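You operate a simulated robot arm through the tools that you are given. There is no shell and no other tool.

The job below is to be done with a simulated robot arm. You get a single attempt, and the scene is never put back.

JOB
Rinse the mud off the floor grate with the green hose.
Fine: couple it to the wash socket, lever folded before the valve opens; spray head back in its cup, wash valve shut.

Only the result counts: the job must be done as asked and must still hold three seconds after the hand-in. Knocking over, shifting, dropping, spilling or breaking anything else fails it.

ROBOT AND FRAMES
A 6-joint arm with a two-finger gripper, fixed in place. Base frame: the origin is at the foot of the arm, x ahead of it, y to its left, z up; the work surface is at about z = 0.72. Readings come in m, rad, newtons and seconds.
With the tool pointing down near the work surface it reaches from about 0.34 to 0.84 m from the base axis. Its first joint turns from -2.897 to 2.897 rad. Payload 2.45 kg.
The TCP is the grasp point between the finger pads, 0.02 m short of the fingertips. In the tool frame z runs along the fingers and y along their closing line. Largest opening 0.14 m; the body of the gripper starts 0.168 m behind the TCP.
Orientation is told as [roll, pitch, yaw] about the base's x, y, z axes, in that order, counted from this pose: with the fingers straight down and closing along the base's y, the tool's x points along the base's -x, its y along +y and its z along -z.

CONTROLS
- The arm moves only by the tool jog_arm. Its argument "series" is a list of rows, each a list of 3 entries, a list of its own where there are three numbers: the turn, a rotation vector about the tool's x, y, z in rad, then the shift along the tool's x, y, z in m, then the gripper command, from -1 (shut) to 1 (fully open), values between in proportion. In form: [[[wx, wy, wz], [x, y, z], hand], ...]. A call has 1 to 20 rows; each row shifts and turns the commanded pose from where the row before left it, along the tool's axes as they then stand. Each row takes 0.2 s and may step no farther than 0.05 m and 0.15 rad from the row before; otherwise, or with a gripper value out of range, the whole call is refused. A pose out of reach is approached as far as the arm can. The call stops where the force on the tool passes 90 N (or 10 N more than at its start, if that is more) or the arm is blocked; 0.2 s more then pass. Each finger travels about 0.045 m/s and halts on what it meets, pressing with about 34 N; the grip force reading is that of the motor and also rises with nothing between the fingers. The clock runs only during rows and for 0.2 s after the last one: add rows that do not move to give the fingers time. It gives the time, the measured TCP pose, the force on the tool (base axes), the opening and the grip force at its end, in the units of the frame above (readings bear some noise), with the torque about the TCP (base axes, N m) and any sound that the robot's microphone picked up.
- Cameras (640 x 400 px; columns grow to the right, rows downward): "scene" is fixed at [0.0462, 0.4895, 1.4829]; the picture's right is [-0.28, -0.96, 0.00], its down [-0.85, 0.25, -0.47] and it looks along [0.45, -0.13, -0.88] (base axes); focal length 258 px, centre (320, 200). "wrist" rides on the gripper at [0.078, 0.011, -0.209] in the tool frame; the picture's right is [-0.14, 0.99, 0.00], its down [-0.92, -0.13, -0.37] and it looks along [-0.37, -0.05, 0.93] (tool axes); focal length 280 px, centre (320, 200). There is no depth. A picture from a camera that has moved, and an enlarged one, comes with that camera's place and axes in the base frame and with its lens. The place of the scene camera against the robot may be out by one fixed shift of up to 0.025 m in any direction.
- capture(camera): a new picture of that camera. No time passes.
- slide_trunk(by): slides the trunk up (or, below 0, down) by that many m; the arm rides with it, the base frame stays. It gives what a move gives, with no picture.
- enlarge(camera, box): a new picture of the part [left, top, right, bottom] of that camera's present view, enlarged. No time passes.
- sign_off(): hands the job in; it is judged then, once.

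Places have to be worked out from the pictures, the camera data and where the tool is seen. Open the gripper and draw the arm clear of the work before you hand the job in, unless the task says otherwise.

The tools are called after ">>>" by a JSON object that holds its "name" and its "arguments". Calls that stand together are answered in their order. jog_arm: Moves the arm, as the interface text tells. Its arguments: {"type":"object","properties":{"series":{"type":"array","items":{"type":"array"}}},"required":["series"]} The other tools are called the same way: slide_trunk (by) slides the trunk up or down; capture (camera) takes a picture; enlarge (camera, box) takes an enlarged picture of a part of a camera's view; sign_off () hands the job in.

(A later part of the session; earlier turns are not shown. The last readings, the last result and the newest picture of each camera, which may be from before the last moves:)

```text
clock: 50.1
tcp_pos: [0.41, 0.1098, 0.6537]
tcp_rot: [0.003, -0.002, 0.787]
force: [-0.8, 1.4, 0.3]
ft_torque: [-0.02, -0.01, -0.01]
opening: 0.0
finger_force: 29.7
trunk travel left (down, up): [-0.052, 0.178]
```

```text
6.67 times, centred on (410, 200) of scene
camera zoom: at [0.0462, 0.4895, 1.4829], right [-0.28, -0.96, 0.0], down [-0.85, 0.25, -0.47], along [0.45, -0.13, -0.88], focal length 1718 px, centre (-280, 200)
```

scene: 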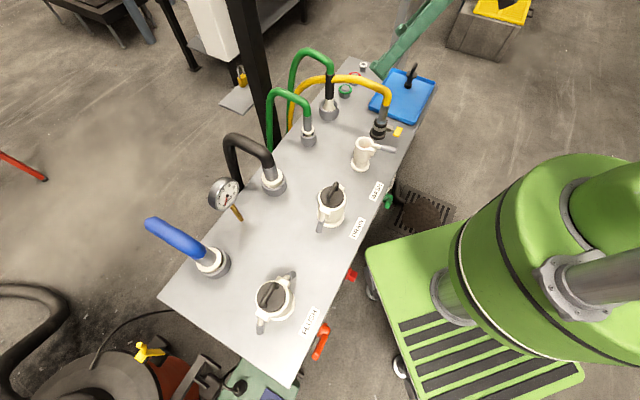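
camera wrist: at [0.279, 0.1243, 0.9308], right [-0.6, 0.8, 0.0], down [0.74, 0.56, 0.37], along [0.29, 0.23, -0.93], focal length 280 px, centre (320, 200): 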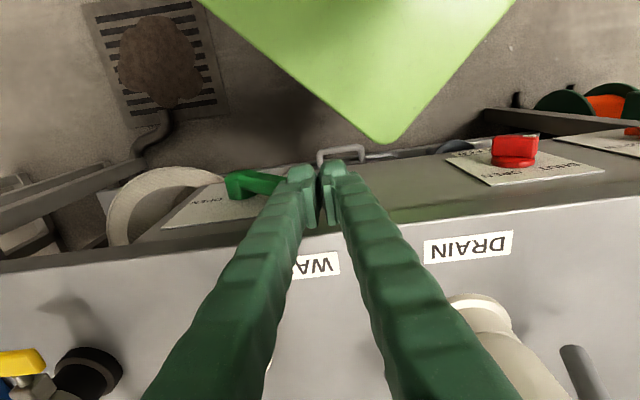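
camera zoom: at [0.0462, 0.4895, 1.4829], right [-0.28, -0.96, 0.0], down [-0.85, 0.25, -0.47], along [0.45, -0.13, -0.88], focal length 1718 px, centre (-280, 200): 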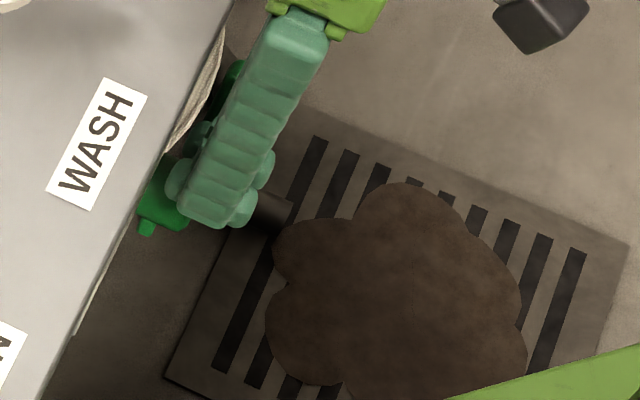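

The lever has swung to the right side. I'll push a little further to find the stop.

>>> {"name": "jog_arm", "arguments": {"series": [[[0, 0, 0], [0, -0.008, 0], -1], [[0, 0, 0], [0, -0.008, 0], -1], [[0, 0, 0], [0, 0, 0], -1]]}}

>>> {"name": "enlarge", "arguments": {"camera": "wrist", "box": [150, 100, 380, 260]}}

>>> {"name": "enlarge", "arguments": {"camera": "scene", "box": [370, 170, 450, 230]}}

```text
clock: 51.0
tcp_pos: [0.4213, 0.0981, 0.6527]
tcp_rot: [0.006, -0.002, 0.786]
force: [-0.3, -0.3, 0.4]
ft_torque: [0.01, -0.01, -0.04]
opening: 0.0001
finger_force: 29.6
trunk travel left (down, up): [-0.052, 0.178]
```

```text
2.50 times, centred on (265, 180) of wrist
camera zoom: at [0.3581, 0.0509, 0.8611], right [-0.6, 0.8, 0.0], down [0.74, 0.56, 0.37], along [0.29, 0.23, -0.93], focal length 701 px, centre (458, 250)
```

zoom: 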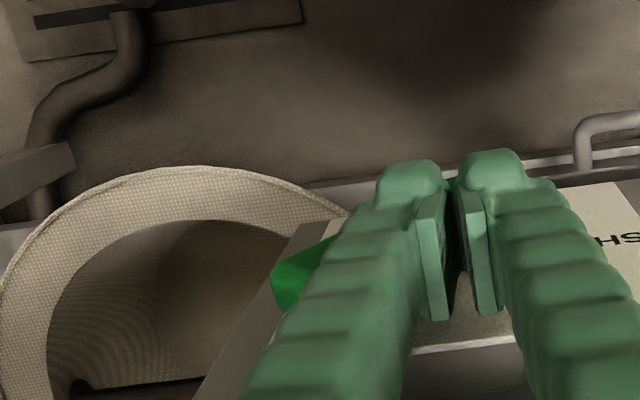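

```text
6.67 times, centred on (410, 200) of scene
camera zoom: at [0.0462, 0.4895, 1.4829], right [-0.28, -0.96, 0.0], down [-0.85, 0.25, -0.47], along [0.45, -0.13, -0.88], focal length 1718 px, centre (-280, 200)
```

zoom: 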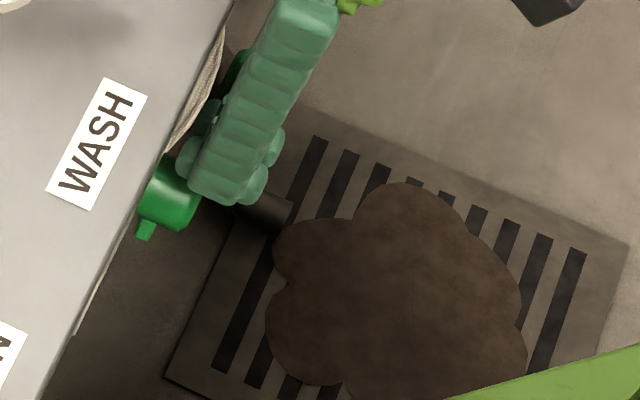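

No stop yet and no sound. Pushing another 2 cm with a force check.

>>> {"name": "jog_arm", "arguments": {"series": [[[0, 0, 0], [0, -0.007, 0], -1], [[0, 0, 0], [0, -0.007, 0], -1], [[0, 0, 0], [0, -0.007, 0], -1], [[0, 0, 0], [0, 0, 0], -1]]}}

>>> {"name": "enlarge", "arguments": {"camera": "wrist", "box": [150, 100, 380, 260]}}

>>> {"name": "enlarge", "arguments": {"camera": "scene", "box": [370, 170, 450, 230]}}

```text
clock: 52.0
tcp_pos: [0.4297, 0.0866, 0.6537]
tcp_rot: [0.008, 0.006, 0.804]
force: [-14.7, 34.8, 33.9]
ft_torque: [-0.22, -0.49, 0.5]
opening: 0.0
finger_force: 29.4
trunk travel left (down, up): [-0.052, 0.178]
stopped in row 4: the force on the tool passed its limit at 92 N (the readings are from after the stop); the commanded pose is now the measured one
```

```text
2.50 times, centred on (265, 180) of wrist
camera zoom: at [0.3685, 0.0385, 0.8634], right [-0.62, 0.79, 0.01], down [0.74, 0.57, 0.36], along [0.28, 0.23, -0.93], focal length 701 px, centre (458, 250)
```

zoom: 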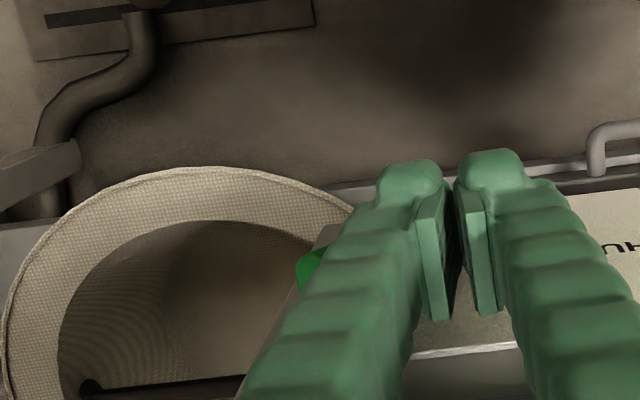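

```text
6.67 times, centred on (410, 200) of scene
camera zoom: at [0.0462, 0.4895, 1.4829], right [-0.28, -0.96, 0.0], down [-0.85, 0.25, -0.47], along [0.45, -0.13, -0.88], focal length 1718 px, centre (-280, 200)
```

zoom: 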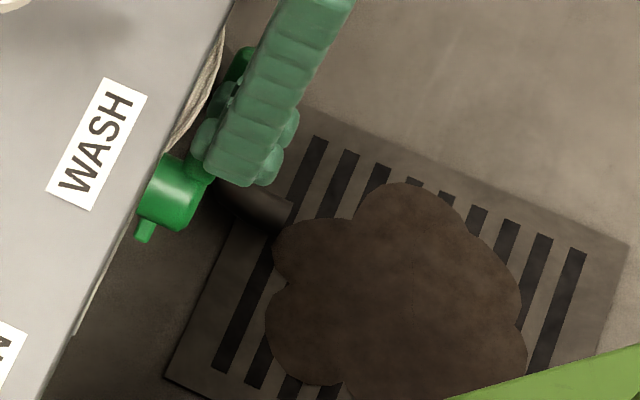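

That is the hard stop, so the lever is at OPEN. I'll back off, rise, and look at the valve and the spray head.

>>> {"name": "jog_arm", "arguments": {"series": [[[0, 0, 0.018], [0, 0.012, 0], -1], [[0, 0, 0], [0.005, 0.01, -0.01], -1], [[0, 0, 0], [0.01, 0, -0.04], -1], [[0, 0, 0], [0.01, 0, -0.045], -1], [[0, 0, 0], [0, 0, -0.045], -1], [[0, 0, 0], [0, 0, -0.045], -1], [[0, 0, 0], [0, 0, -0.045], -1], [[0, 0, 0], [0, 0, -0.045], -1], [[0, 0, 0], [0, 0, 0], -1]]}}

>>> {"name": "capture", "arguments": {"camera": "wrist"}}

>>> {"name": "enlarge", "arguments": {"camera": "wrist", "box": [230, 60, 430, 190]}}

>>> {"name": "capture", "arguments": {"camera": "scene"}}

```text
clock: 54.0
tcp_pos: [0.3993, 0.0812, 0.9289]
tcp_rot: [0.007, 0.005, 0.78]
force: [-0.4, 0.6, -0.5]
ft_torque: [0.0, -0.03, 0.02]
opening: 0.0
finger_force: 29.6
trunk travel left (down, up): [-0.052, 0.178]
```

```text
taken
camera wrist: at [0.3383, 0.0343, 1.1377], right [-0.6, 0.8, 0.01], down [0.75, 0.55, 0.36], along [0.29, 0.22, -0.93], focal length 280 px, centre (320, 200)
```

wrist: 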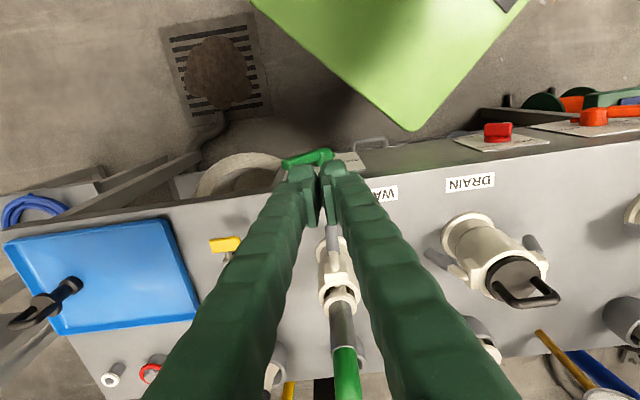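

```text
3.08 times, centred on (330, 125) of wrist
camera zoom: at [0.3383, 0.0343, 1.1377], right [-0.6, 0.8, 0.01], down [0.75, 0.55, 0.36], along [0.29, 0.22, -0.93], focal length 863 px, centre (289, 431)
```

zoom: 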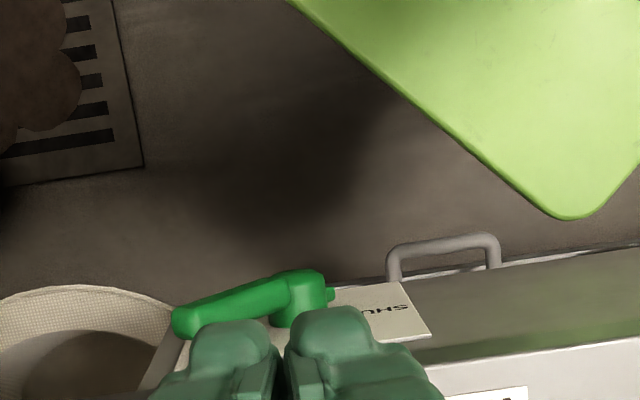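

```text
taken
```

scene: 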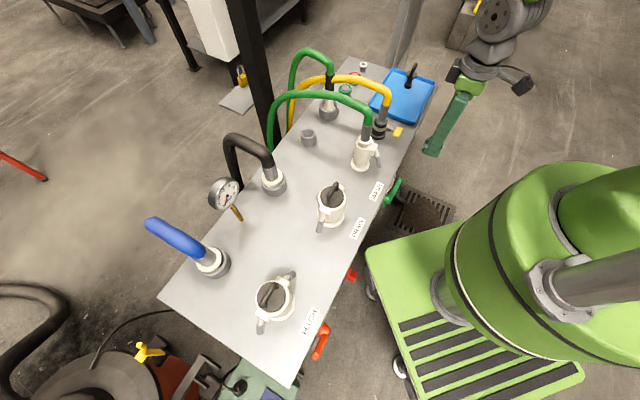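

The wash lever now covers OPEN, with SHUT exposed, and there's no flow sound. The spray head's grip is at about (0.794, 0.247), z 0.79–0.89, with the yellow hose (top z≈0.92) running in the same plane. I'll approach from the front at 0.5 rad tilt with open fingers straddling, going high first.

>>> {"name": "jog_arm", "arguments": {"series": [[[0, 0, 0], [0, 0, -0.038], 0.4], [[0, 0, 0], [0, 0, -0.038], 0.4], [[0, 0, 0], [0, 0, -0.038], 0.4], [[0, 0, 0], [0, 0, -0.038], 0.4], [[0, 0, 0], [0, 0, -0.038], 0.4], [[0, 0, 0], [-0.0411, -0.0202, 0], 0.4], [[0, 0, 0], [-0.0411, -0.0202, 0], 0.4], [[0, 0, 0], [-0.0411, -0.0202, 0], 0.4], [[0, 0, 0], [-0.0411, -0.0202, 0], 0.4], [[0, -0.125, 0], [0, 0, 0], 0.4], [[0, -0.125, 0], [0, 0, 0], 0.4], [[0, -0.125, 0], [0, 0, 0], 0.4], [[0, -0.125, 0], [0, 0, 0], 0.4], [[0, 0, 0], [-0.0361, -0.0202, 0.0197], 0.4], [[0, 0, 0], [-0.0361, -0.0202, 0.0197], 0.4], [[0, 0, 0], [-0.0361, -0.0202, 0.0197], 0.4], [[0, 0, 0], [-0.0361, -0.0202, 0.0197], 0.4], [[0, 0, 0], [0, 0, 0], 0.4]]}}

>>> {"name": "capture", "arguments": {"camera": "wrist"}}

>>> {"name": "enlarge", "arguments": {"camera": "scene", "box": [240, 30, 440, 180]}}

```text
clock: 57.8
tcp_pos: [0.7501, 0.1972, 1.1161]
tcp_rot: [0.008, -0.494, 0.774]
force: [-0.2, -0.1, 0.3]
ft_torque: [0.0, -0.01, 0.01]
opening: 0.0978
finger_force: 0.1
trunk travel left (down, up): [-0.052, 0.178]
```

```text
taken
camera wrist: at [0.6241, 0.0863, 1.2621], right [-0.61, 0.79, 0.07], down [0.55, 0.35, 0.76], along [0.58, 0.5, -0.65], focal length 280 px, centre (320, 200)
```

wrist: 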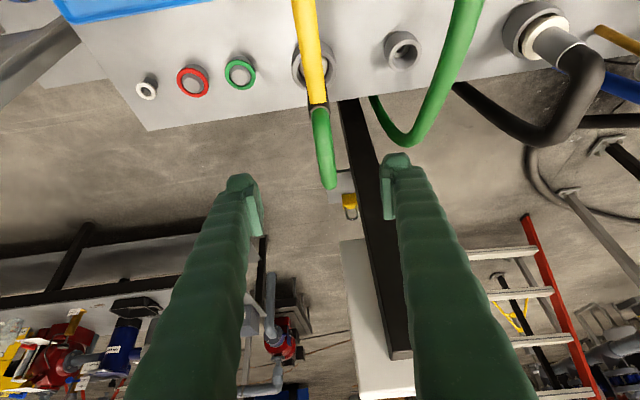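

```text
2.67 times, centred on (340, 105) of scene
camera zoom: at [0.0462, 0.4895, 1.4829], right [-0.28, -0.96, 0.0], down [-0.85, 0.25, -0.47], along [0.45, -0.13, -0.88], focal length 687 px, centre (267, 453)
```

zoom: 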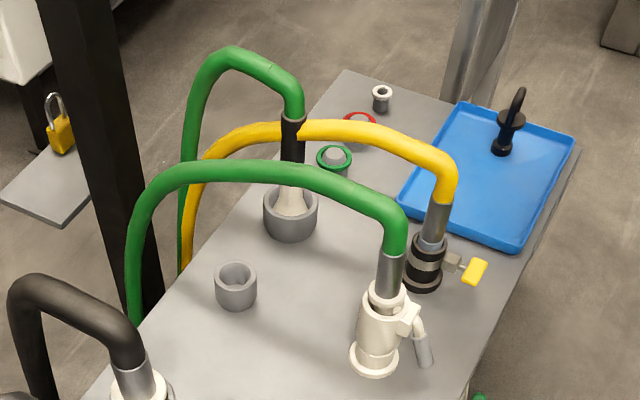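

The head's axis is about 5 mm to the left of my centreline, and the hose lies in the plane between the fingers. I'll descend to the standoff with that correction.

>>> {"name": "jog_arm", "arguments": {"series": [[[0, 0, 0], [0.0193, 0.0012, 0.0358], 0.4], [[0, 0, 0], [0.0193, 0.0012, 0.0358], 0.4], [[0, 0, 0], [0.0193, 0.0012, 0.0358], 0.4], [[0, 0, 0], [0.0193, 0.0012, 0.0358], 0.4], [[0, 0, 0], [0, 0, 0], 0.4]]}}

>>> {"name": "capture", "arguments": {"camera": "wrist"}}

>>> {"name": "enlarge", "arguments": {"camera": "scene", "box": [240, 30, 440, 180]}}

```text
clock: 59.0
tcp_pos: [0.7452, 0.2026, 0.9506]
tcp_rot: [0.009, -0.495, 0.774]
force: [0.4, 0.4, 0.0]
ft_torque: [0.03, -0.01, -0.02]
opening: 0.0981
finger_force: 0.0
trunk travel left (down, up): [-0.052, 0.178]
```

```text
taken
camera wrist: at [0.6187, 0.0914, 1.0982], right [-0.61, 0.79, 0.07], down [0.55, 0.35, 0.76], along [0.58, 0.5, -0.65], focal length 280 px, centre (320, 200)
```

wrist: 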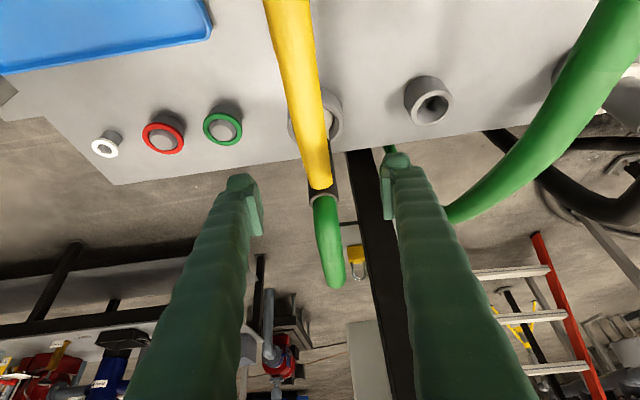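

```text
2.67 times, centred on (340, 105) of scene
camera zoom: at [0.0462, 0.4895, 1.4829], right [-0.28, -0.96, 0.0], down [-0.85, 0.25, -0.47], along [0.45, -0.13, -0.88], focal length 687 px, centre (267, 453)
```

zoom: 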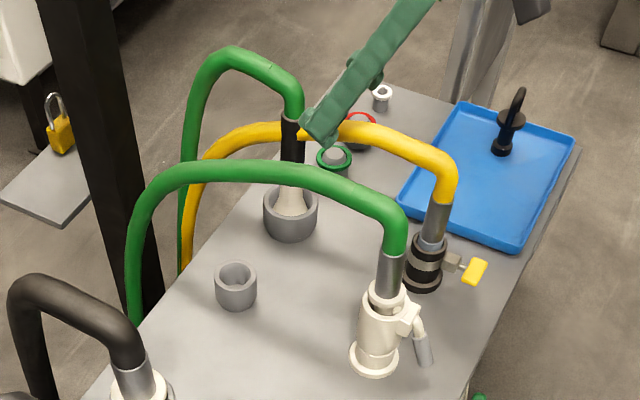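

Yellow hose and grip are centred between the fingers. Advancing along the tool axis.

>>> {"name": "jog_arm", "arguments": {"series": [[[0, 0, 0], [0, 0, 0.027], 0.4], [[0, 0, 0], [0, 0, 0.027], 0.4], [[0, 0, 0], [0, 0, 0.027], 0.4], [[0, 0, 0], [0, 0, 0], 0.4]]}}

>>> {"name": "capture", "arguments": {"camera": "wrist"}}

>>> {"name": "enlarge", "arguments": {"camera": "scene", "box": [270, 40, 420, 150]}}

```text
clock: 60.0
tcp_pos: [0.7723, 0.2305, 0.8808]
tcp_rot: [0.009, -0.494, 0.773]
force: [0.5, -0.9, 0.4]
ft_torque: [0.03, 0.0, -0.05]
opening: 0.098
finger_force: 0.1
trunk travel left (down, up): [-0.052, 0.178]
```

```text
taken
camera wrist: at [0.6455, 0.1193, 1.0283], right [-0.61, 0.79, 0.07], down [0.55, 0.35, 0.76], along [0.58, 0.5, -0.65], focal length 280 px, centre (320, 200)
```

wrist: 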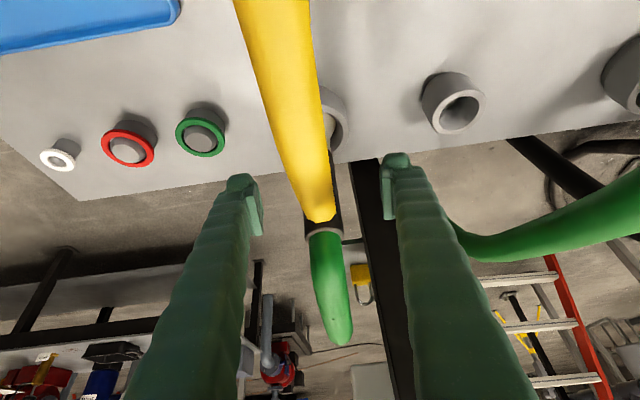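

```text
3.64 times, centred on (345, 95) of scene
camera zoom: at [0.0462, 0.4895, 1.4829], right [-0.28, -0.96, 0.0], down [-0.85, 0.25, -0.47], along [0.45, -0.13, -0.88], focal length 937 px, centre (229, 582)
```

zoom: 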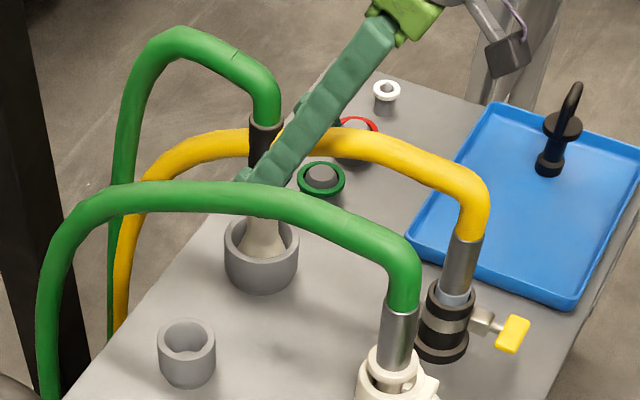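

Still centred with no contact. Advancing the last 6 cm to the grip.

>>> {"name": "jog_arm", "arguments": {"series": [[[0, 0, 0], [0, -0.001, 0.02], 0.4], [[0, 0, 0], [0, -0.001, 0.02], 0.4], [[0, 0, 0], [0, 0, 0.02], 0.4], [[0, 0, 0], [0, 0, 0], 0.4]]}}

>>> {"name": "capture", "arguments": {"camera": "wrist"}}

>>> {"name": "enlarge", "arguments": {"camera": "scene", "box": [270, 40, 420, 150]}}

```text
clock: 61.0
tcp_pos: [0.7933, 0.2501, 0.8295]
tcp_rot: [0.009, -0.492, 0.774]
force: [-0.7, -0.3, -0.5]
ft_torque: [0.02, 0.01, -0.03]
opening: 0.0981
finger_force: 0.1
trunk travel left (down, up): [-0.052, 0.178]
```

```text
taken
camera wrist: at [0.6671, 0.138, 0.9749], right [-0.61, 0.79, 0.07], down [0.55, 0.35, 0.76], along [0.58, 0.5, -0.65], focal length 280 px, centre (320, 200)
```

wrist: 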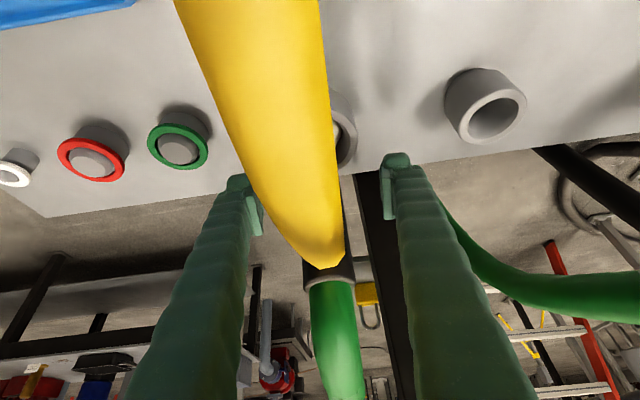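

```text
3.64 times, centred on (345, 95) of scene
camera zoom: at [0.0462, 0.4895, 1.4829], right [-0.28, -0.96, 0.0], down [-0.85, 0.25, -0.47], along [0.45, -0.13, -0.88], focal length 937 px, centre (229, 582)
```

zoom: 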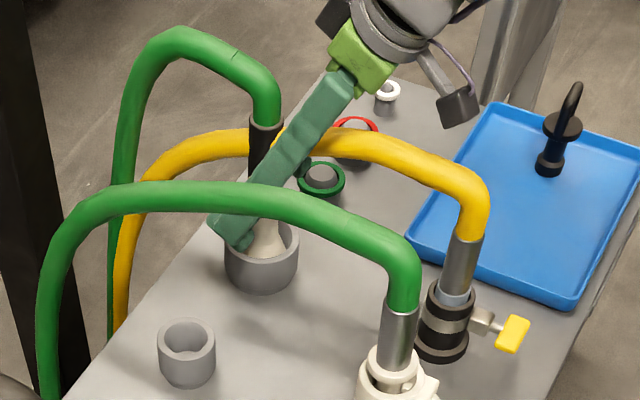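

The pads are around the black grip, above the cone. Closing now and watching opening, force and sound.

>>> {"name": "jog_arm", "arguments": {"series": [[[0, 0, 0], [0, 0, 0], -1], [[0, 0, 0], [0, 0, 0], -1], [[0, 0, 0], [0, 0, 0], -1], [[0, 0, 0], [0, 0, 0], -1], [[0, 0, 0], [0, 0, 0], -1]]}}

>>> {"name": "capture", "arguments": {"camera": "wrist"}}

>>> {"name": "enlarge", "arguments": {"camera": "scene", "box": [270, 40, 420, 150]}}

```text
clock: 62.2
tcp_pos: [0.7933, 0.248, 0.8279]
tcp_rot: [0.008, -0.495, 0.773]
force: [-0.8, 1.4, -0.1]
ft_torque: [0.05, 0.02, -0.03]
opening: 0.0316
finger_force: 31.3
trunk travel left (down, up): [-0.052, 0.178]
```

```text
taken
camera wrist: at [0.6668, 0.1379, 0.9752], right [-0.61, 0.79, 0.07], down [0.55, 0.35, 0.76], along [0.58, 0.5, -0.65], focal length 280 px, centre (320, 200)
```

wrist: 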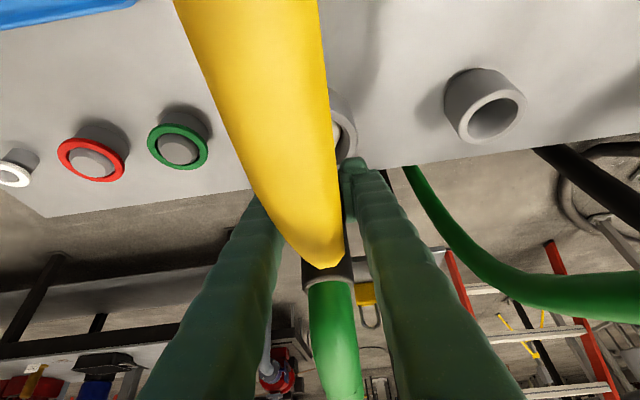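

```text
3.64 times, centred on (345, 95) of scene
camera zoom: at [0.0462, 0.4895, 1.4829], right [-0.28, -0.96, 0.0], down [-0.85, 0.25, -0.47], along [0.45, -0.13, -0.88], focal length 937 px, centre (229, 582)
```

zoom: 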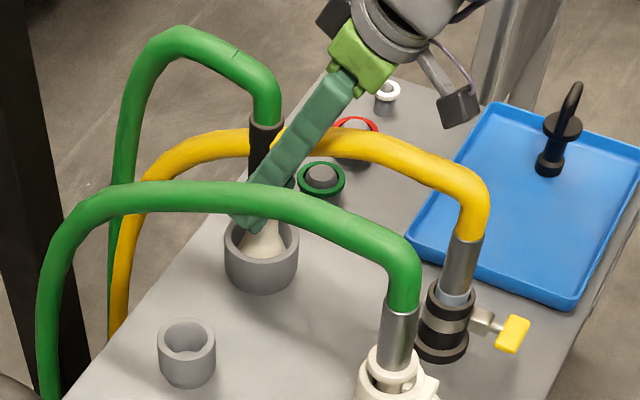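

The head is gripped (opening 0.0316) and the yellow hose didn't react. I'll lift 3 cm, still within the cup, to check force and sound.

>>> {"name": "jog_arm", "arguments": {"series": [[[0, 0, 0], [-0.0071, 0, -0.0132], -1], [[0, 0, 0], [-0.0071, 0, -0.0132], -1], [[0, 0, 0], [0, 0, 0], -1]]}}

>>> {"name": "capture", "arguments": {"camera": "wrist"}}

>>> {"name": "enlarge", "arguments": {"camera": "scene", "box": [270, 40, 420, 150]}}

```text
clock: 63.0
tcp_pos: [0.7932, 0.2478, 0.8578]
tcp_rot: [0.008, -0.492, 0.773]
force: [-0.3, -0.2, -2.2]
ft_torque: [0.01, 0.02, 0.04]
opening: 0.0313
finger_force: 34.3
trunk travel left (down, up): [-0.052, 0.178]
```

```text
taken
camera wrist: at [0.6678, 0.1371, 1.0047], right [-0.61, 0.79, 0.07], down [0.55, 0.35, 0.76], along [0.57, 0.5, -0.65], focal length 280 px, centre (320, 200)
```

wrist: 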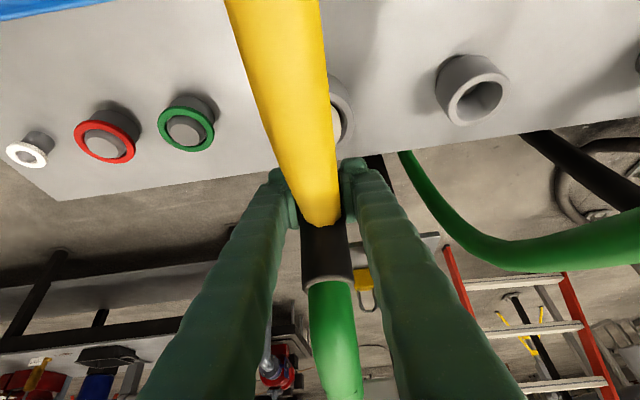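

```text
3.64 times, centred on (345, 95) of scene
camera zoom: at [0.0462, 0.4895, 1.4829], right [-0.28, -0.96, 0.0], down [-0.85, 0.25, -0.47], along [0.45, -0.13, -0.88], focal length 937 px, centre (229, 582)
```

zoom: 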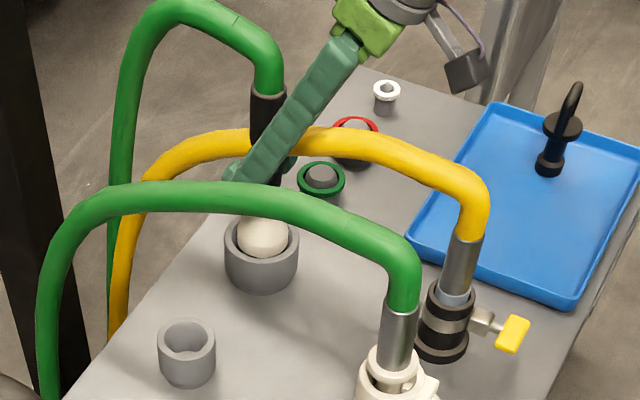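

The weight is about 2 N, with no sound and no snag. I'll lift clear to z≈1.01 and carry the head in a straight line over the tray side to above the grate.

>>> {"name": "jog_arm", "arguments": {"series": [[[0, 0, 0], [-0.018, 0, -0.0335], -1], [[0, 0, 0], [-0.018, 0, -0.0335], -1], [[0, 0, 0], [-0.018, 0, -0.0335], -1], [[0, 0, 0], [-0.018, 0, -0.0335], -1], [[0, 0, 0], [0, 0, 0], -1]]}}

>>> {"name": "enlarge", "arguments": {"camera": "scene", "box": [240, 0, 440, 160]}}

```text
clock: 64.2
tcp_pos: [0.7955, 0.2462, 1.0111]
tcp_rot: [0.008, -0.493, 0.771]
force: [0.9, -0.8, -2.3]
ft_torque: [0.0, 0.01, 0.02]
opening: 0.0317
finger_force: 34.0
trunk travel left (down, up): [-0.052, 0.178]
```

```text
2.50 times, centred on (340, 80) of scene
camera zoom: at [0.0462, 0.4895, 1.4829], right [-0.28, -0.96, 0.0], down [-0.85, 0.25, -0.47], along [0.45, -0.13, -0.88], focal length 644 px, centre (270, 500)
```

zoom: 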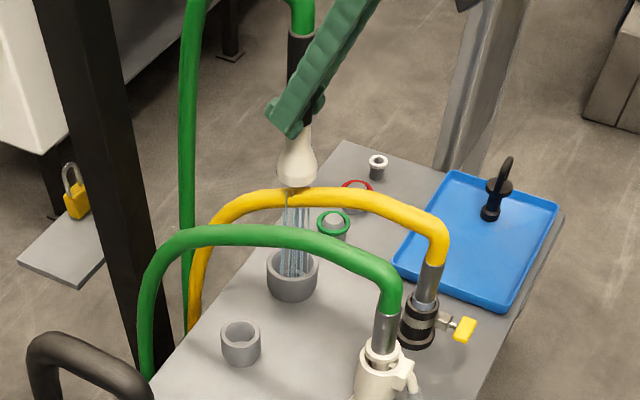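

The valve is live: the head sprays once it's out of the cup, and the jet is falling into the cup. I'll carry it quickly over the bare strip between the wash socket and the yellow fitting (e≈0.285), off the front edge, and then over the mud.

>>> {"name": "jog_arm", "arguments": {"series": [[[0, 0, 0], [0.0117, 0.031, -0.0063], -1], [[0, 0, 0], [0.0117, 0.031, -0.0063], -1], [[0, 0, 0], [0.0117, 0.031, -0.0063], -1], [[0, 0, 0], [0.0428, 0, -0.0229], -1], [[0, 0, 0], [0.0428, 0, -0.0229], -1], [[0, 0, 0], [0.0428, 0, -0.0229], -1], [[0, 0, 0], [0.0428, 0, -0.0229], -1], [[0, 0, 0], [0.0428, 0, -0.0229], -1], [[0, 0, 0], [0.0428, 0, -0.0229], -1], [[0, 0, 0], [0.0428, 0, -0.0229], -1], [[0, 0, 0], [0.0218, -0.0365, -0.0117], -1], [[0, 0, 0], [0.0218, -0.0365, -0.0117], -1], [[0, 0, 0], [0.0218, -0.0365, -0.0117], -1], [[0, 0, 0], [0.0218, -0.0365, -0.0117], -1], [[0, 0, 0], [0.0218, -0.0365, -0.0117], -1], [[0, 0, 0], [0.0218, -0.0365, -0.0117], -1], [[0, 0, 0], [0.0218, -0.0365, -0.0117], -1], [[0, 0, 0], [0.0218, -0.0365, -0.0117], -1]]}}

>>> {"name": "capture", "arguments": {"camera": "scene"}}

>>> {"name": "capture", "arguments": {"camera": "wrist"}}

```text
clock: 68.0
tcp_pos: [0.5352, -0.3015, 1.0097]
tcp_rot: [0.01, -0.493, 0.773]
force: [0.2, -0.4, -2.4]
ft_torque: [-0.01, -0.01, 0.0]
opening: 0.0314
finger_force: 33.9
out of reach, approached as far as the arm can: row 10
trunk travel left (down, up): [-0.052, 0.178]
```

```text
taken
```

scene: 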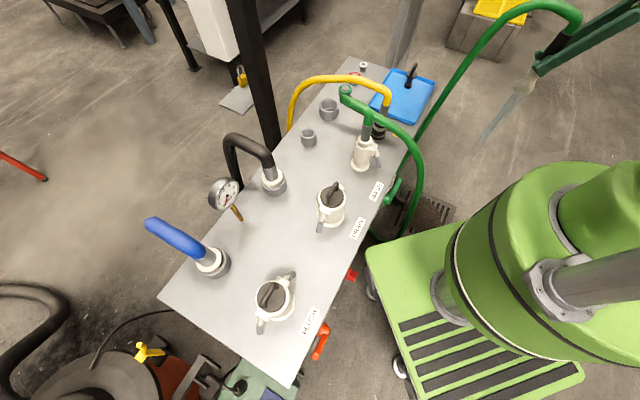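

```text
taken
camera wrist: at [0.408, -0.4131, 1.1555], right [-0.61, 0.79, 0.07], down [0.55, 0.35, 0.76], along [0.57, 0.5, -0.65], focal length 280 px, centre (320, 200)
```

wrist: 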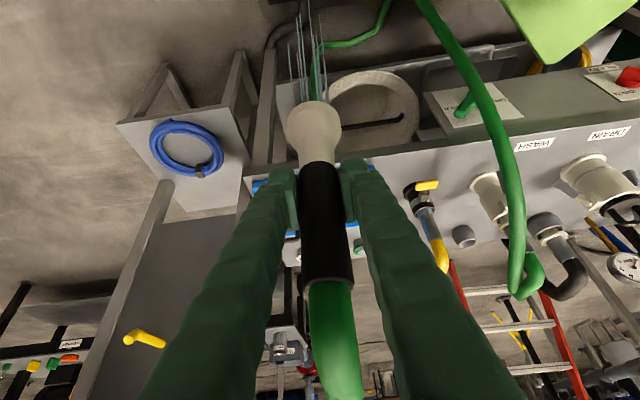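

The head is above the mud with the jet pointing straight down, but the visible jet looks only about 0.3 m long. I'll zoom in on the mud to see whether it's reaching.

>>> {"name": "enlarge", "arguments": {"camera": "scene", "box": [360, 150, 500, 250]}}

>>> {"name": "enlarge", "arguments": {"camera": "wrist", "box": [230, 0, 390, 140]}}

>>> {"name": "enlarge", "arguments": {"camera": "scene", "box": [440, 0, 640, 180]}}

```text
4.00 times, centred on (430, 200) of scene
camera zoom: at [0.0462, 0.4895, 1.4829], right [-0.28, -0.96, 0.0], down [-0.85, 0.25, -0.47], along [0.45, -0.13, -0.88], focal length 1031 px, centre (-120, 200)
```

zoom: 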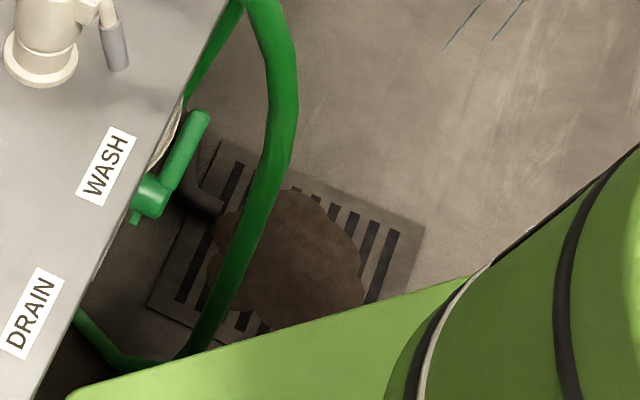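

```text
2.86 times, centred on (310, 70) of wrist
camera zoom: at [0.408, -0.4131, 1.1555], right [-0.61, 0.79, 0.07], down [0.55, 0.35, 0.76], along [0.57, 0.5, -0.65], focal length 801 px, centre (349, 571)
```

zoom: 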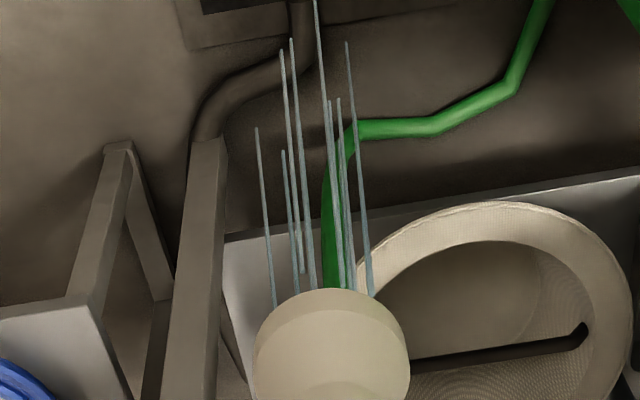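

```text
2.22 times, centred on (540, 90) of scene
camera zoom: at [0.0462, 0.4895, 1.4829], right [-0.28, -0.96, 0.0], down [-0.85, 0.25, -0.47], along [0.45, -0.13, -0.88], focal length 573 px, centre (-169, 444)
```

zoom: 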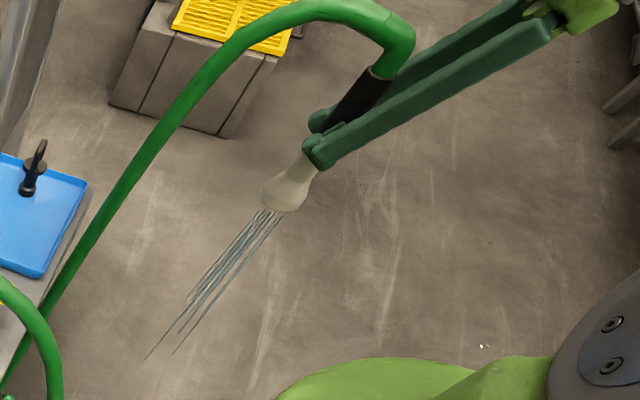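

The visible streaks end about 0.3 m below the nozzle and the mud looks unchanged. I'll lower the head over the mud.

>>> {"name": "jog_arm", "arguments": {"series": [[[0, 0, 0], [0.0212, 0.003, 0.0397], -1], [[0, 0, 0], [0.0212, 0, 0.0397], -1], [[0, 0, 0], [0.0212, 0, 0.0397], -1], [[0, 0, 0], [0.0212, 0, 0.0397], -1], [[0, 0, 0], [0.0212, 0, 0.0397], -1], [[0, 0, 0], [0.0212, 0, 0.0397], -1], [[0, 0, 0], [0, 0, 0], -1]]}}

>>> {"name": "capture", "arguments": {"camera": "scene"}}

>>> {"name": "capture", "arguments": {"camera": "wrist"}}

```text
clock: 69.6
tcp_pos: [0.5325, -0.2971, 0.7393]
tcp_rot: [0.01, -0.495, 0.774]
force: [0.1, -0.4, -2.7]
ft_torque: [0.01, 0.02, 0.0]
opening: 0.0317
finger_force: 33.6
trunk travel left (down, up): [-0.052, 0.178]
```

```text
taken
```

scene: 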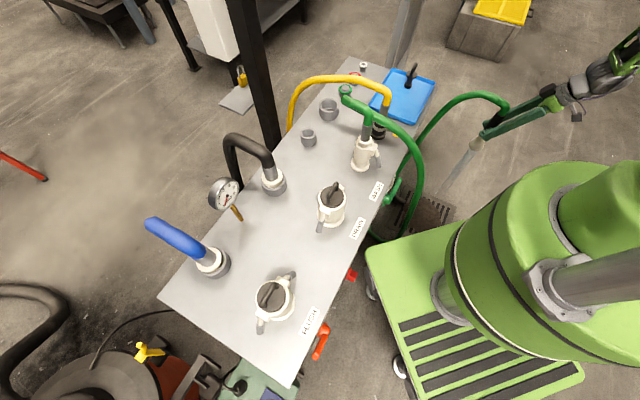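

```text
taken
camera wrist: at [0.4059, -0.4088, 0.886], right [-0.61, 0.79, 0.07], down [0.55, 0.35, 0.76], along [0.58, 0.5, -0.65], focal length 280 px, centre (320, 200)
```

wrist: 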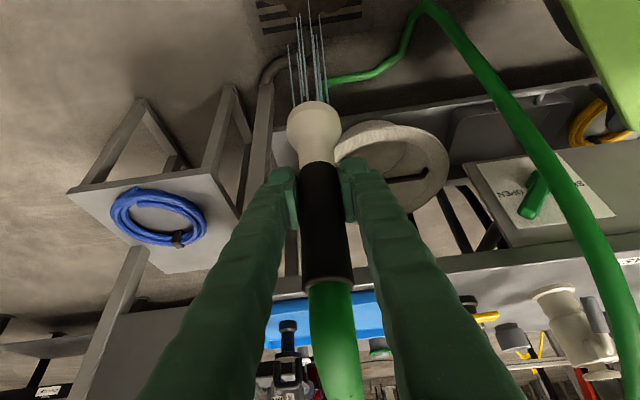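

The mud is still partly hidden by the hose in the picture. I'll zoom in before going lower.

>>> {"name": "enlarge", "arguments": {"camera": "scene", "box": [370, 130, 510, 240]}}

>>> {"name": "enlarge", "arguments": {"camera": "wrist", "box": [220, 0, 400, 130]}}

```text
3.64 times, centred on (440, 185) of scene
camera zoom: at [0.0462, 0.4895, 1.4829], right [-0.28, -0.96, 0.0], down [-0.85, 0.25, -0.47], along [0.45, -0.13, -0.88], focal length 937 px, centre (-116, 254)
```

zoom: 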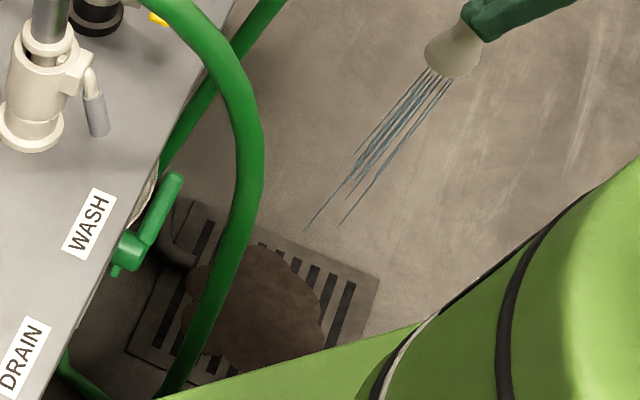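

```text
3.08 times, centred on (310, 65) of wrist
camera zoom: at [0.4059, -0.4088, 0.886], right [-0.61, 0.79, 0.07], down [0.55, 0.35, 0.76], along [0.58, 0.5, -0.65], focal length 863 px, centre (351, 615)
```

zoom: 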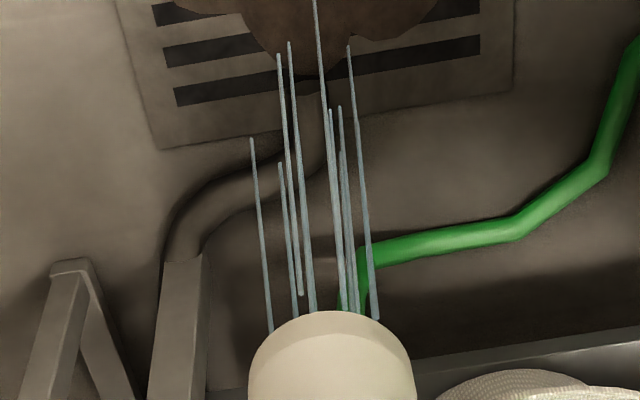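

The mud is unchanged so far. I'll lower the nozzle further toward the grate.

>>> {"name": "jog_arm", "arguments": {"series": [[[0, 0, 0], [0.0212, 0, 0.0397], -1], [[0, 0, 0], [0.0212, 0, 0.0397], -1], [[0, 0, 0], [0.0212, 0, 0.0397], -1], [[0, 0, 0], [0.0212, 0, 0.0397], -1], [[0, 0, 0], [0.0212, 0, 0.0397], -1], [[0, 0, 0], [0, 0, 0], -1]]}}

>>> {"name": "enlarge", "arguments": {"camera": "scene", "box": [370, 130, 510, 240]}}

>>> {"name": "capture", "arguments": {"camera": "wrist"}}

```text
clock: 71.0
tcp_pos: [0.532, -0.2962, 0.513]
tcp_rot: [0.009, -0.496, 0.773]
force: [-0.3, -0.4, -2.5]
ft_torque: [-0.02, -0.01, 0.01]
opening: 0.0315
finger_force: 33.7
trunk travel left (down, up): [-0.052, 0.178]
```

```text
3.64 times, centred on (440, 185) of scene
camera zoom: at [0.0462, 0.4895, 1.4829], right [-0.28, -0.96, 0.0], down [-0.85, 0.25, -0.47], along [0.45, -0.13, -0.88], focal length 937 px, centre (-116, 254)
```

zoom: 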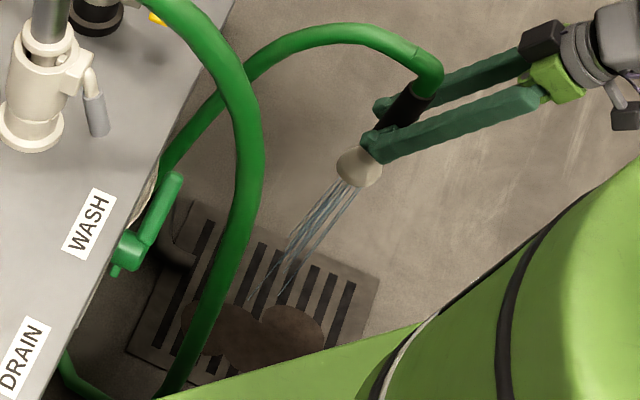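

```text
taken
camera wrist: at [0.4055, -0.4064, 0.6604], right [-0.61, 0.79, 0.07], down [0.55, 0.35, 0.76], along [0.58, 0.5, -0.65], focal length 280 px, centre (320, 200)
```

wrist: 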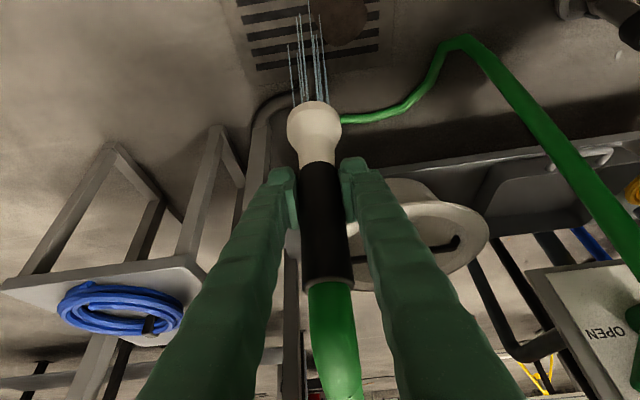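

It works at this height: the mud directly under the jet is gone, with blobs left near (0.484, -0.233) and (0.467, -0.361). I'll move over the first one and dwell.

>>> {"name": "jog_arm", "arguments": {"series": [[[0, 0, 0], [-0.002, 0.0368, 0.001], -1], [[0, 0, 0], [-0.002, 0.0368, 0.001], -1], [[0, 0, 0], [0, 0, 0], -1], [[0, 0, 0], [0, 0, 0], -1], [[0, 0, 0], [0, 0, 0], -1], [[0, 0, 0], [0, 0, 0], -1]]}}

>>> {"name": "enlarge", "arguments": {"camera": "scene", "box": [370, 130, 510, 240]}}

>>> {"name": "capture", "arguments": {"camera": "wrist"}}

```text
clock: 72.4
tcp_pos: [0.485, -0.2423, 0.5138]
tcp_rot: [0.021, -0.494, 0.77]
force: [0.2, 0.0, -1.6]
ft_torque: [-0.01, 0.02, -0.01]
opening: 0.0315
finger_force: 34.3
out of reach, approached as far as the arm can: row 2
trunk travel left (down, up): [-0.052, 0.178]
```

```text
3.64 times, centred on (440, 185) of scene
camera zoom: at [0.0462, 0.4895, 1.4829], right [-0.28, -0.96, 0.0], down [-0.85, 0.25, -0.47], along [0.45, -0.13, -0.88], focal length 937 px, centre (-116, 254)
```

zoom: 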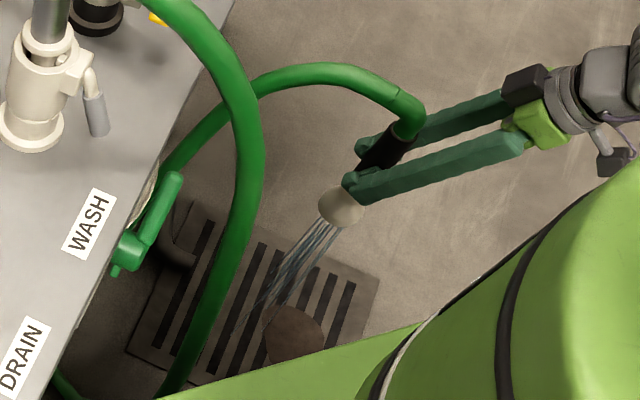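

```text
taken
camera wrist: at [0.3595, -0.3551, 0.6609], right [-0.61, 0.79, 0.08], down [0.55, 0.35, 0.76], along [0.57, 0.51, -0.65], focal length 280 px, centre (320, 200)
```

wrist: 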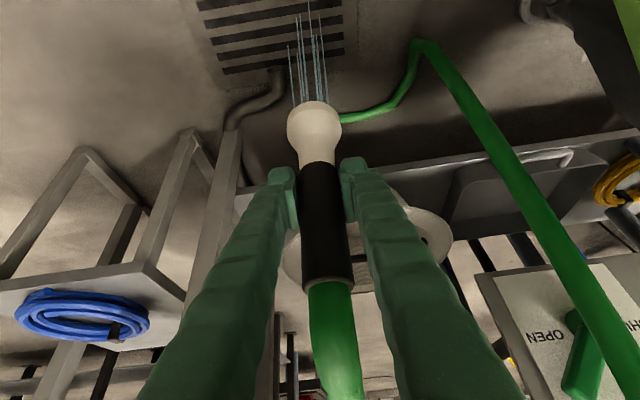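

The first blob is gone. One remains near (0.455, -0.35), so I'll move over it and dwell.

>>> {"name": "jog_arm", "arguments": {"series": [[[0, 0, 0], [0.028, -0.024, -0.015], -1], [[0, 0, 0], [0.028, -0.024, -0.015], -1], [[0, 0, 0], [0.028, -0.024, -0.015], -1], [[0, 0, 0], [0, 0, 0], -1], [[0, 0, 0], [0, 0, 0], -1], [[0, 0, 0], [0, 0, 0], -1], [[0, 0, 0], [0, 0, 0], -1], [[0, 0, 0], [0, 0, 0], -1]]}}

>>> {"name": "enlarge", "arguments": {"camera": "scene", "box": [370, 130, 510, 240]}}

>>> {"name": "enlarge", "arguments": {"camera": "wrist", "box": [160, 0, 400, 130]}}

```text
clock: 74.2
tcp_pos: [0.4674, -0.3601, 0.5128]
tcp_rot: [0.008, -0.496, 0.775]
force: [-0.4, 0.0, -2.7]
ft_torque: [0.02, 0.02, -0.01]
opening: 0.0314
finger_force: 34.1
trunk travel left (down, up): [-0.052, 0.178]
```

```text
3.64 times, centred on (440, 185) of scene
camera zoom: at [0.0462, 0.4895, 1.4829], right [-0.28, -0.96, 0.0], down [-0.85, 0.25, -0.47], along [0.45, -0.13, -0.88], focal length 937 px, centre (-116, 254)
```

zoom: 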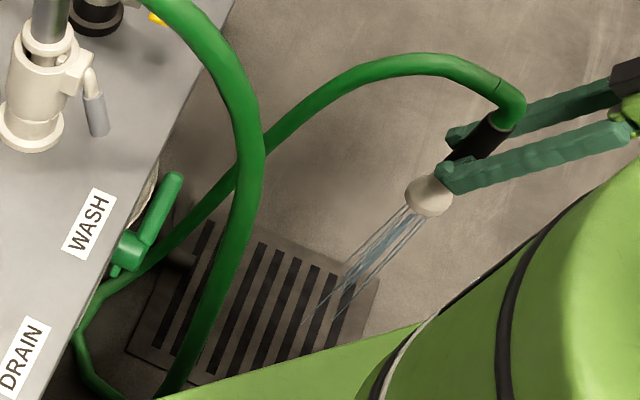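

```text
2.67 times, centred on (280, 65) of wrist
camera zoom: at [0.3405, -0.471, 0.6593], right [-0.61, 0.79, 0.07], down [0.55, 0.35, 0.76], along [0.58, 0.5, -0.65], focal length 748 px, centre (427, 560)
```

zoom: 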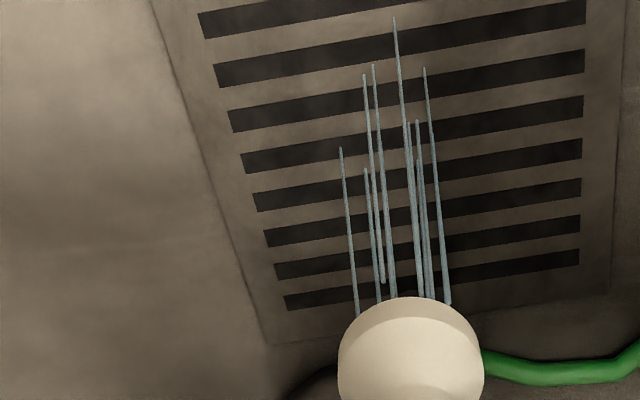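

The visible grate is clean. Part of it is hidden from the scene camera by the cart, so I'll also sweep the jet over the robot-side part before leaving.

>>> {"name": "jog_arm", "arguments": {"series": [[[0, 0, 0], [0.0295, 0.0186, -0.0158], -1], [[0, 0, 0], [0, 0, 0], -1], [[0, 0, 0], [0, 0, 0], -1], [[0, 0, 0], [0, 0, 0], -1], [[0, 0, 0], [-0.0185, 0.0215, 0.0099], -1], [[0, 0, 0], [-0.0185, 0.0215, 0.0099], -1], [[0, 0, 0], [0, 0, 0], -1], [[0, 0, 0], [0, 0, 0], -1], [[0, 0, 0], [0, 0, 0], -1]]}}

>>> {"name": "enlarge", "arguments": {"camera": "wrist", "box": [160, 0, 480, 130]}}

>>> {"name": "enlarge", "arguments": {"camera": "scene", "box": [370, 160, 490, 250]}}

```text
clock: 76.2
tcp_pos: [0.43, -0.3115, 0.5132]
tcp_rot: [0.007, -0.493, 0.774]
force: [-0.9, 0.1, -1.5]
ft_torque: [-0.01, 0.01, -0.01]
opening: 0.0316
finger_force: 34.5
trunk travel left (down, up): [-0.052, 0.178]
```

```text
2.00 times, centred on (320, 65) of wrist
camera zoom: at [0.3035, -0.4219, 0.6602], right [-0.61, 0.79, 0.07], down [0.55, 0.35, 0.76], along [0.58, 0.5, -0.65], focal length 561 px, centre (320, 470)
```

zoom: 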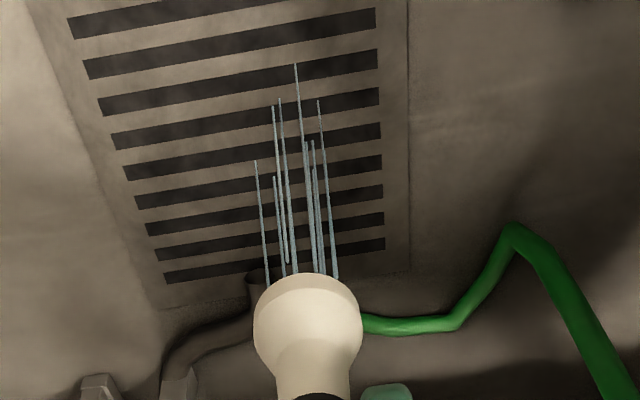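

```text
4.44 times, centred on (430, 205) of scene
camera zoom: at [0.0462, 0.4895, 1.4829], right [-0.28, -0.96, 0.0], down [-0.85, 0.25, -0.47], along [0.45, -0.13, -0.88], focal length 1145 px, centre (-169, 178)
```

zoom: 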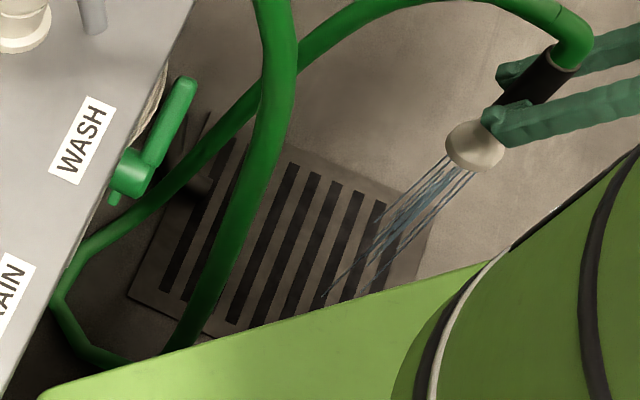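

The grate is clean: all nine slots are visible with no mud. Now I'll retrace, moving out to x≈0.535 and then straight up to z≈1.01.

>>> {"name": "jog_arm", "arguments": {"series": [[[0, 0, 0], [-0.0242, -0.022, 0.0129], -1], [[0, 0, 0], [-0.0242, -0.022, 0.0129], -1], [[0, 0, 0], [-0.0242, -0.022, 0.0129], -1], [[0, 0, 0], [-0.0212, 0, -0.0397], -1], [[0, 0, 0], [-0.0212, 0, -0.0397], -1], [[0, 0, 0], [-0.0212, 0, -0.0397], -1], [[0, 0, 0], [-0.0212, 0, -0.0397], -1], [[0, 0, 0], [-0.0212, 0, -0.0397], -1], [[0, 0, 0], [-0.0212, 0, -0.0397], -1], [[0, 0, 0], [-0.0212, 0, -0.0397], -1], [[0, 0, 0], [-0.0212, 0, -0.0397], -1], [[0, 0, 0], [-0.0212, 0, -0.0397], -1], [[0, 0, 0], [-0.0212, 0, -0.0397], -1], [[0, 0, 0], [-0.0212, 0, -0.0397], -1], [[0, 0, 0], [0, 0, 0], -1]]}}

>>> {"name": "enlarge", "arguments": {"camera": "scene", "box": [340, 120, 500, 250]}}

```text
clock: 79.4
tcp_pos: [0.5353, -0.305, 1.0106]
tcp_rot: [0.01, -0.496, 0.773]
force: [-0.8, -0.2, -2.6]
ft_torque: [0.01, 0.01, -0.01]
opening: 0.0316
finger_force: 33.7
trunk travel left (down, up): [-0.052, 0.178]
```

```text
3.08 times, centred on (420, 185) of scene
camera zoom: at [0.0462, 0.4895, 1.4829], right [-0.28, -0.96, 0.0], down [-0.85, 0.25, -0.47], along [0.45, -0.13, -0.88], focal length 793 px, centre (12, 246)
```

zoom: 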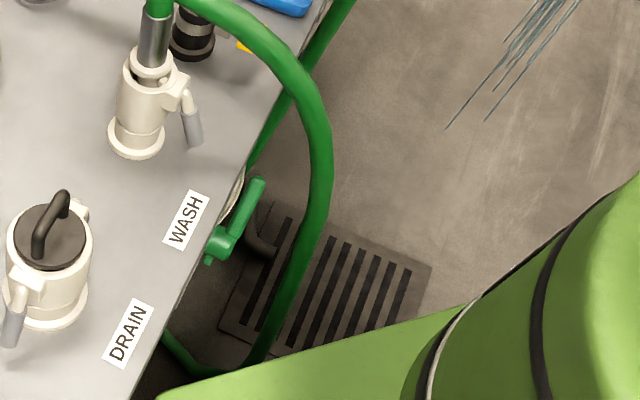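

The grate is confirmed clean from the scene view. Next I'll carry the head back along the same strip to above its cup.

>>> {"name": "jog_arm", "arguments": {"series": [[[0, 0, 0], [-0.0242, 0.0384, 0.013], -1], [[0, 0, 0], [-0.0242, 0.0384, 0.013], -1], [[0, 0, 0], [-0.0242, 0.0384, 0.013], -1], [[0, 0, 0], [-0.0242, 0.0384, 0.013], -1], [[0, 0, 0], [-0.0242, 0.0384, 0.013], -1], [[0, 0, 0], [-0.0242, 0.0384, 0.013], -1], [[0, 0, 0], [-0.0242, 0.0384, 0.013], -1], [[0, 0, 0], [-0.0242, 0.0384, 0.013], -1], [[0, 0, 0], [-0.039, 0, 0.0209], -1], [[0, 0, 0], [-0.039, 0, 0.0209], -1], [[0, 0, 0], [-0.039, 0, 0.0209], -1], [[0, 0, 0], [-0.039, 0, 0.0209], -1], [[0, 0, 0], [-0.039, 0, 0.0209], -1], [[0, 0, 0], [-0.039, 0, 0.0209], -1], [[0, 0, 0], [-0.039, 0, 0.0209], -1], [[0, 0, 0], [-0.0122, -0.0313, 0.0065], -1], [[0, 0, 0], [-0.0122, -0.0313, 0.0065], -1], [[0, 0, 0], [-0.0122, -0.0313, 0.0065], -1], [[0, 0, 0], [0, 0, 0], -1]]}}

>>> {"name": "capture", "arguments": {"camera": "wrist"}}

>>> {"name": "enlarge", "arguments": {"camera": "scene", "box": [240, 0, 440, 160]}}

```text
clock: 83.4
tcp_pos: [0.7955, 0.2467, 1.0126]
tcp_rot: [0.01, -0.493, 0.772]
force: [-0.4, 0.1, -1.9]
ft_torque: [0.03, -0.03, -0.04]
opening: 0.0316
finger_force: 33.9
trunk travel left (down, up): [-0.052, 0.178]
```

```text
taken
camera wrist: at [0.6681, 0.1362, 1.1586], right [-0.61, 0.79, 0.07], down [0.55, 0.35, 0.76], along [0.58, 0.5, -0.65], focal length 280 px, centre (320, 200)
```

wrist: 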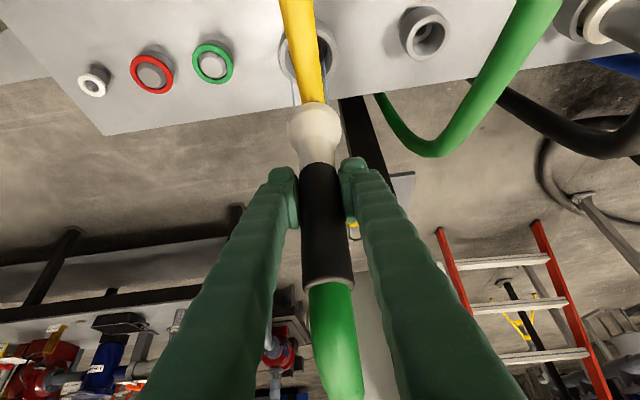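

```text
2.50 times, centred on (340, 80) of scene
camera zoom: at [0.0462, 0.4895, 1.4829], right [-0.28, -0.96, 0.0], down [-0.85, 0.25, -0.47], along [0.45, -0.13, -0.88], focal length 644 px, centre (270, 500)
```

zoom: 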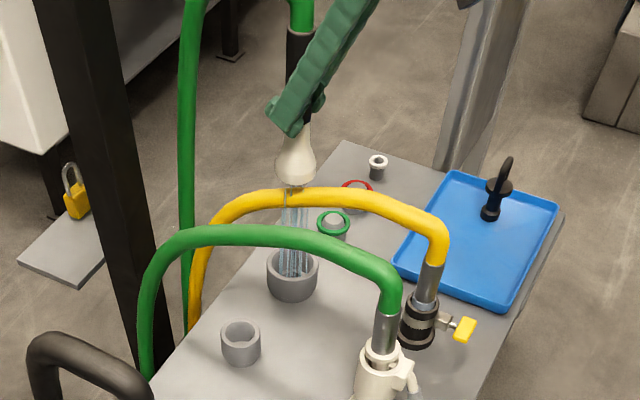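

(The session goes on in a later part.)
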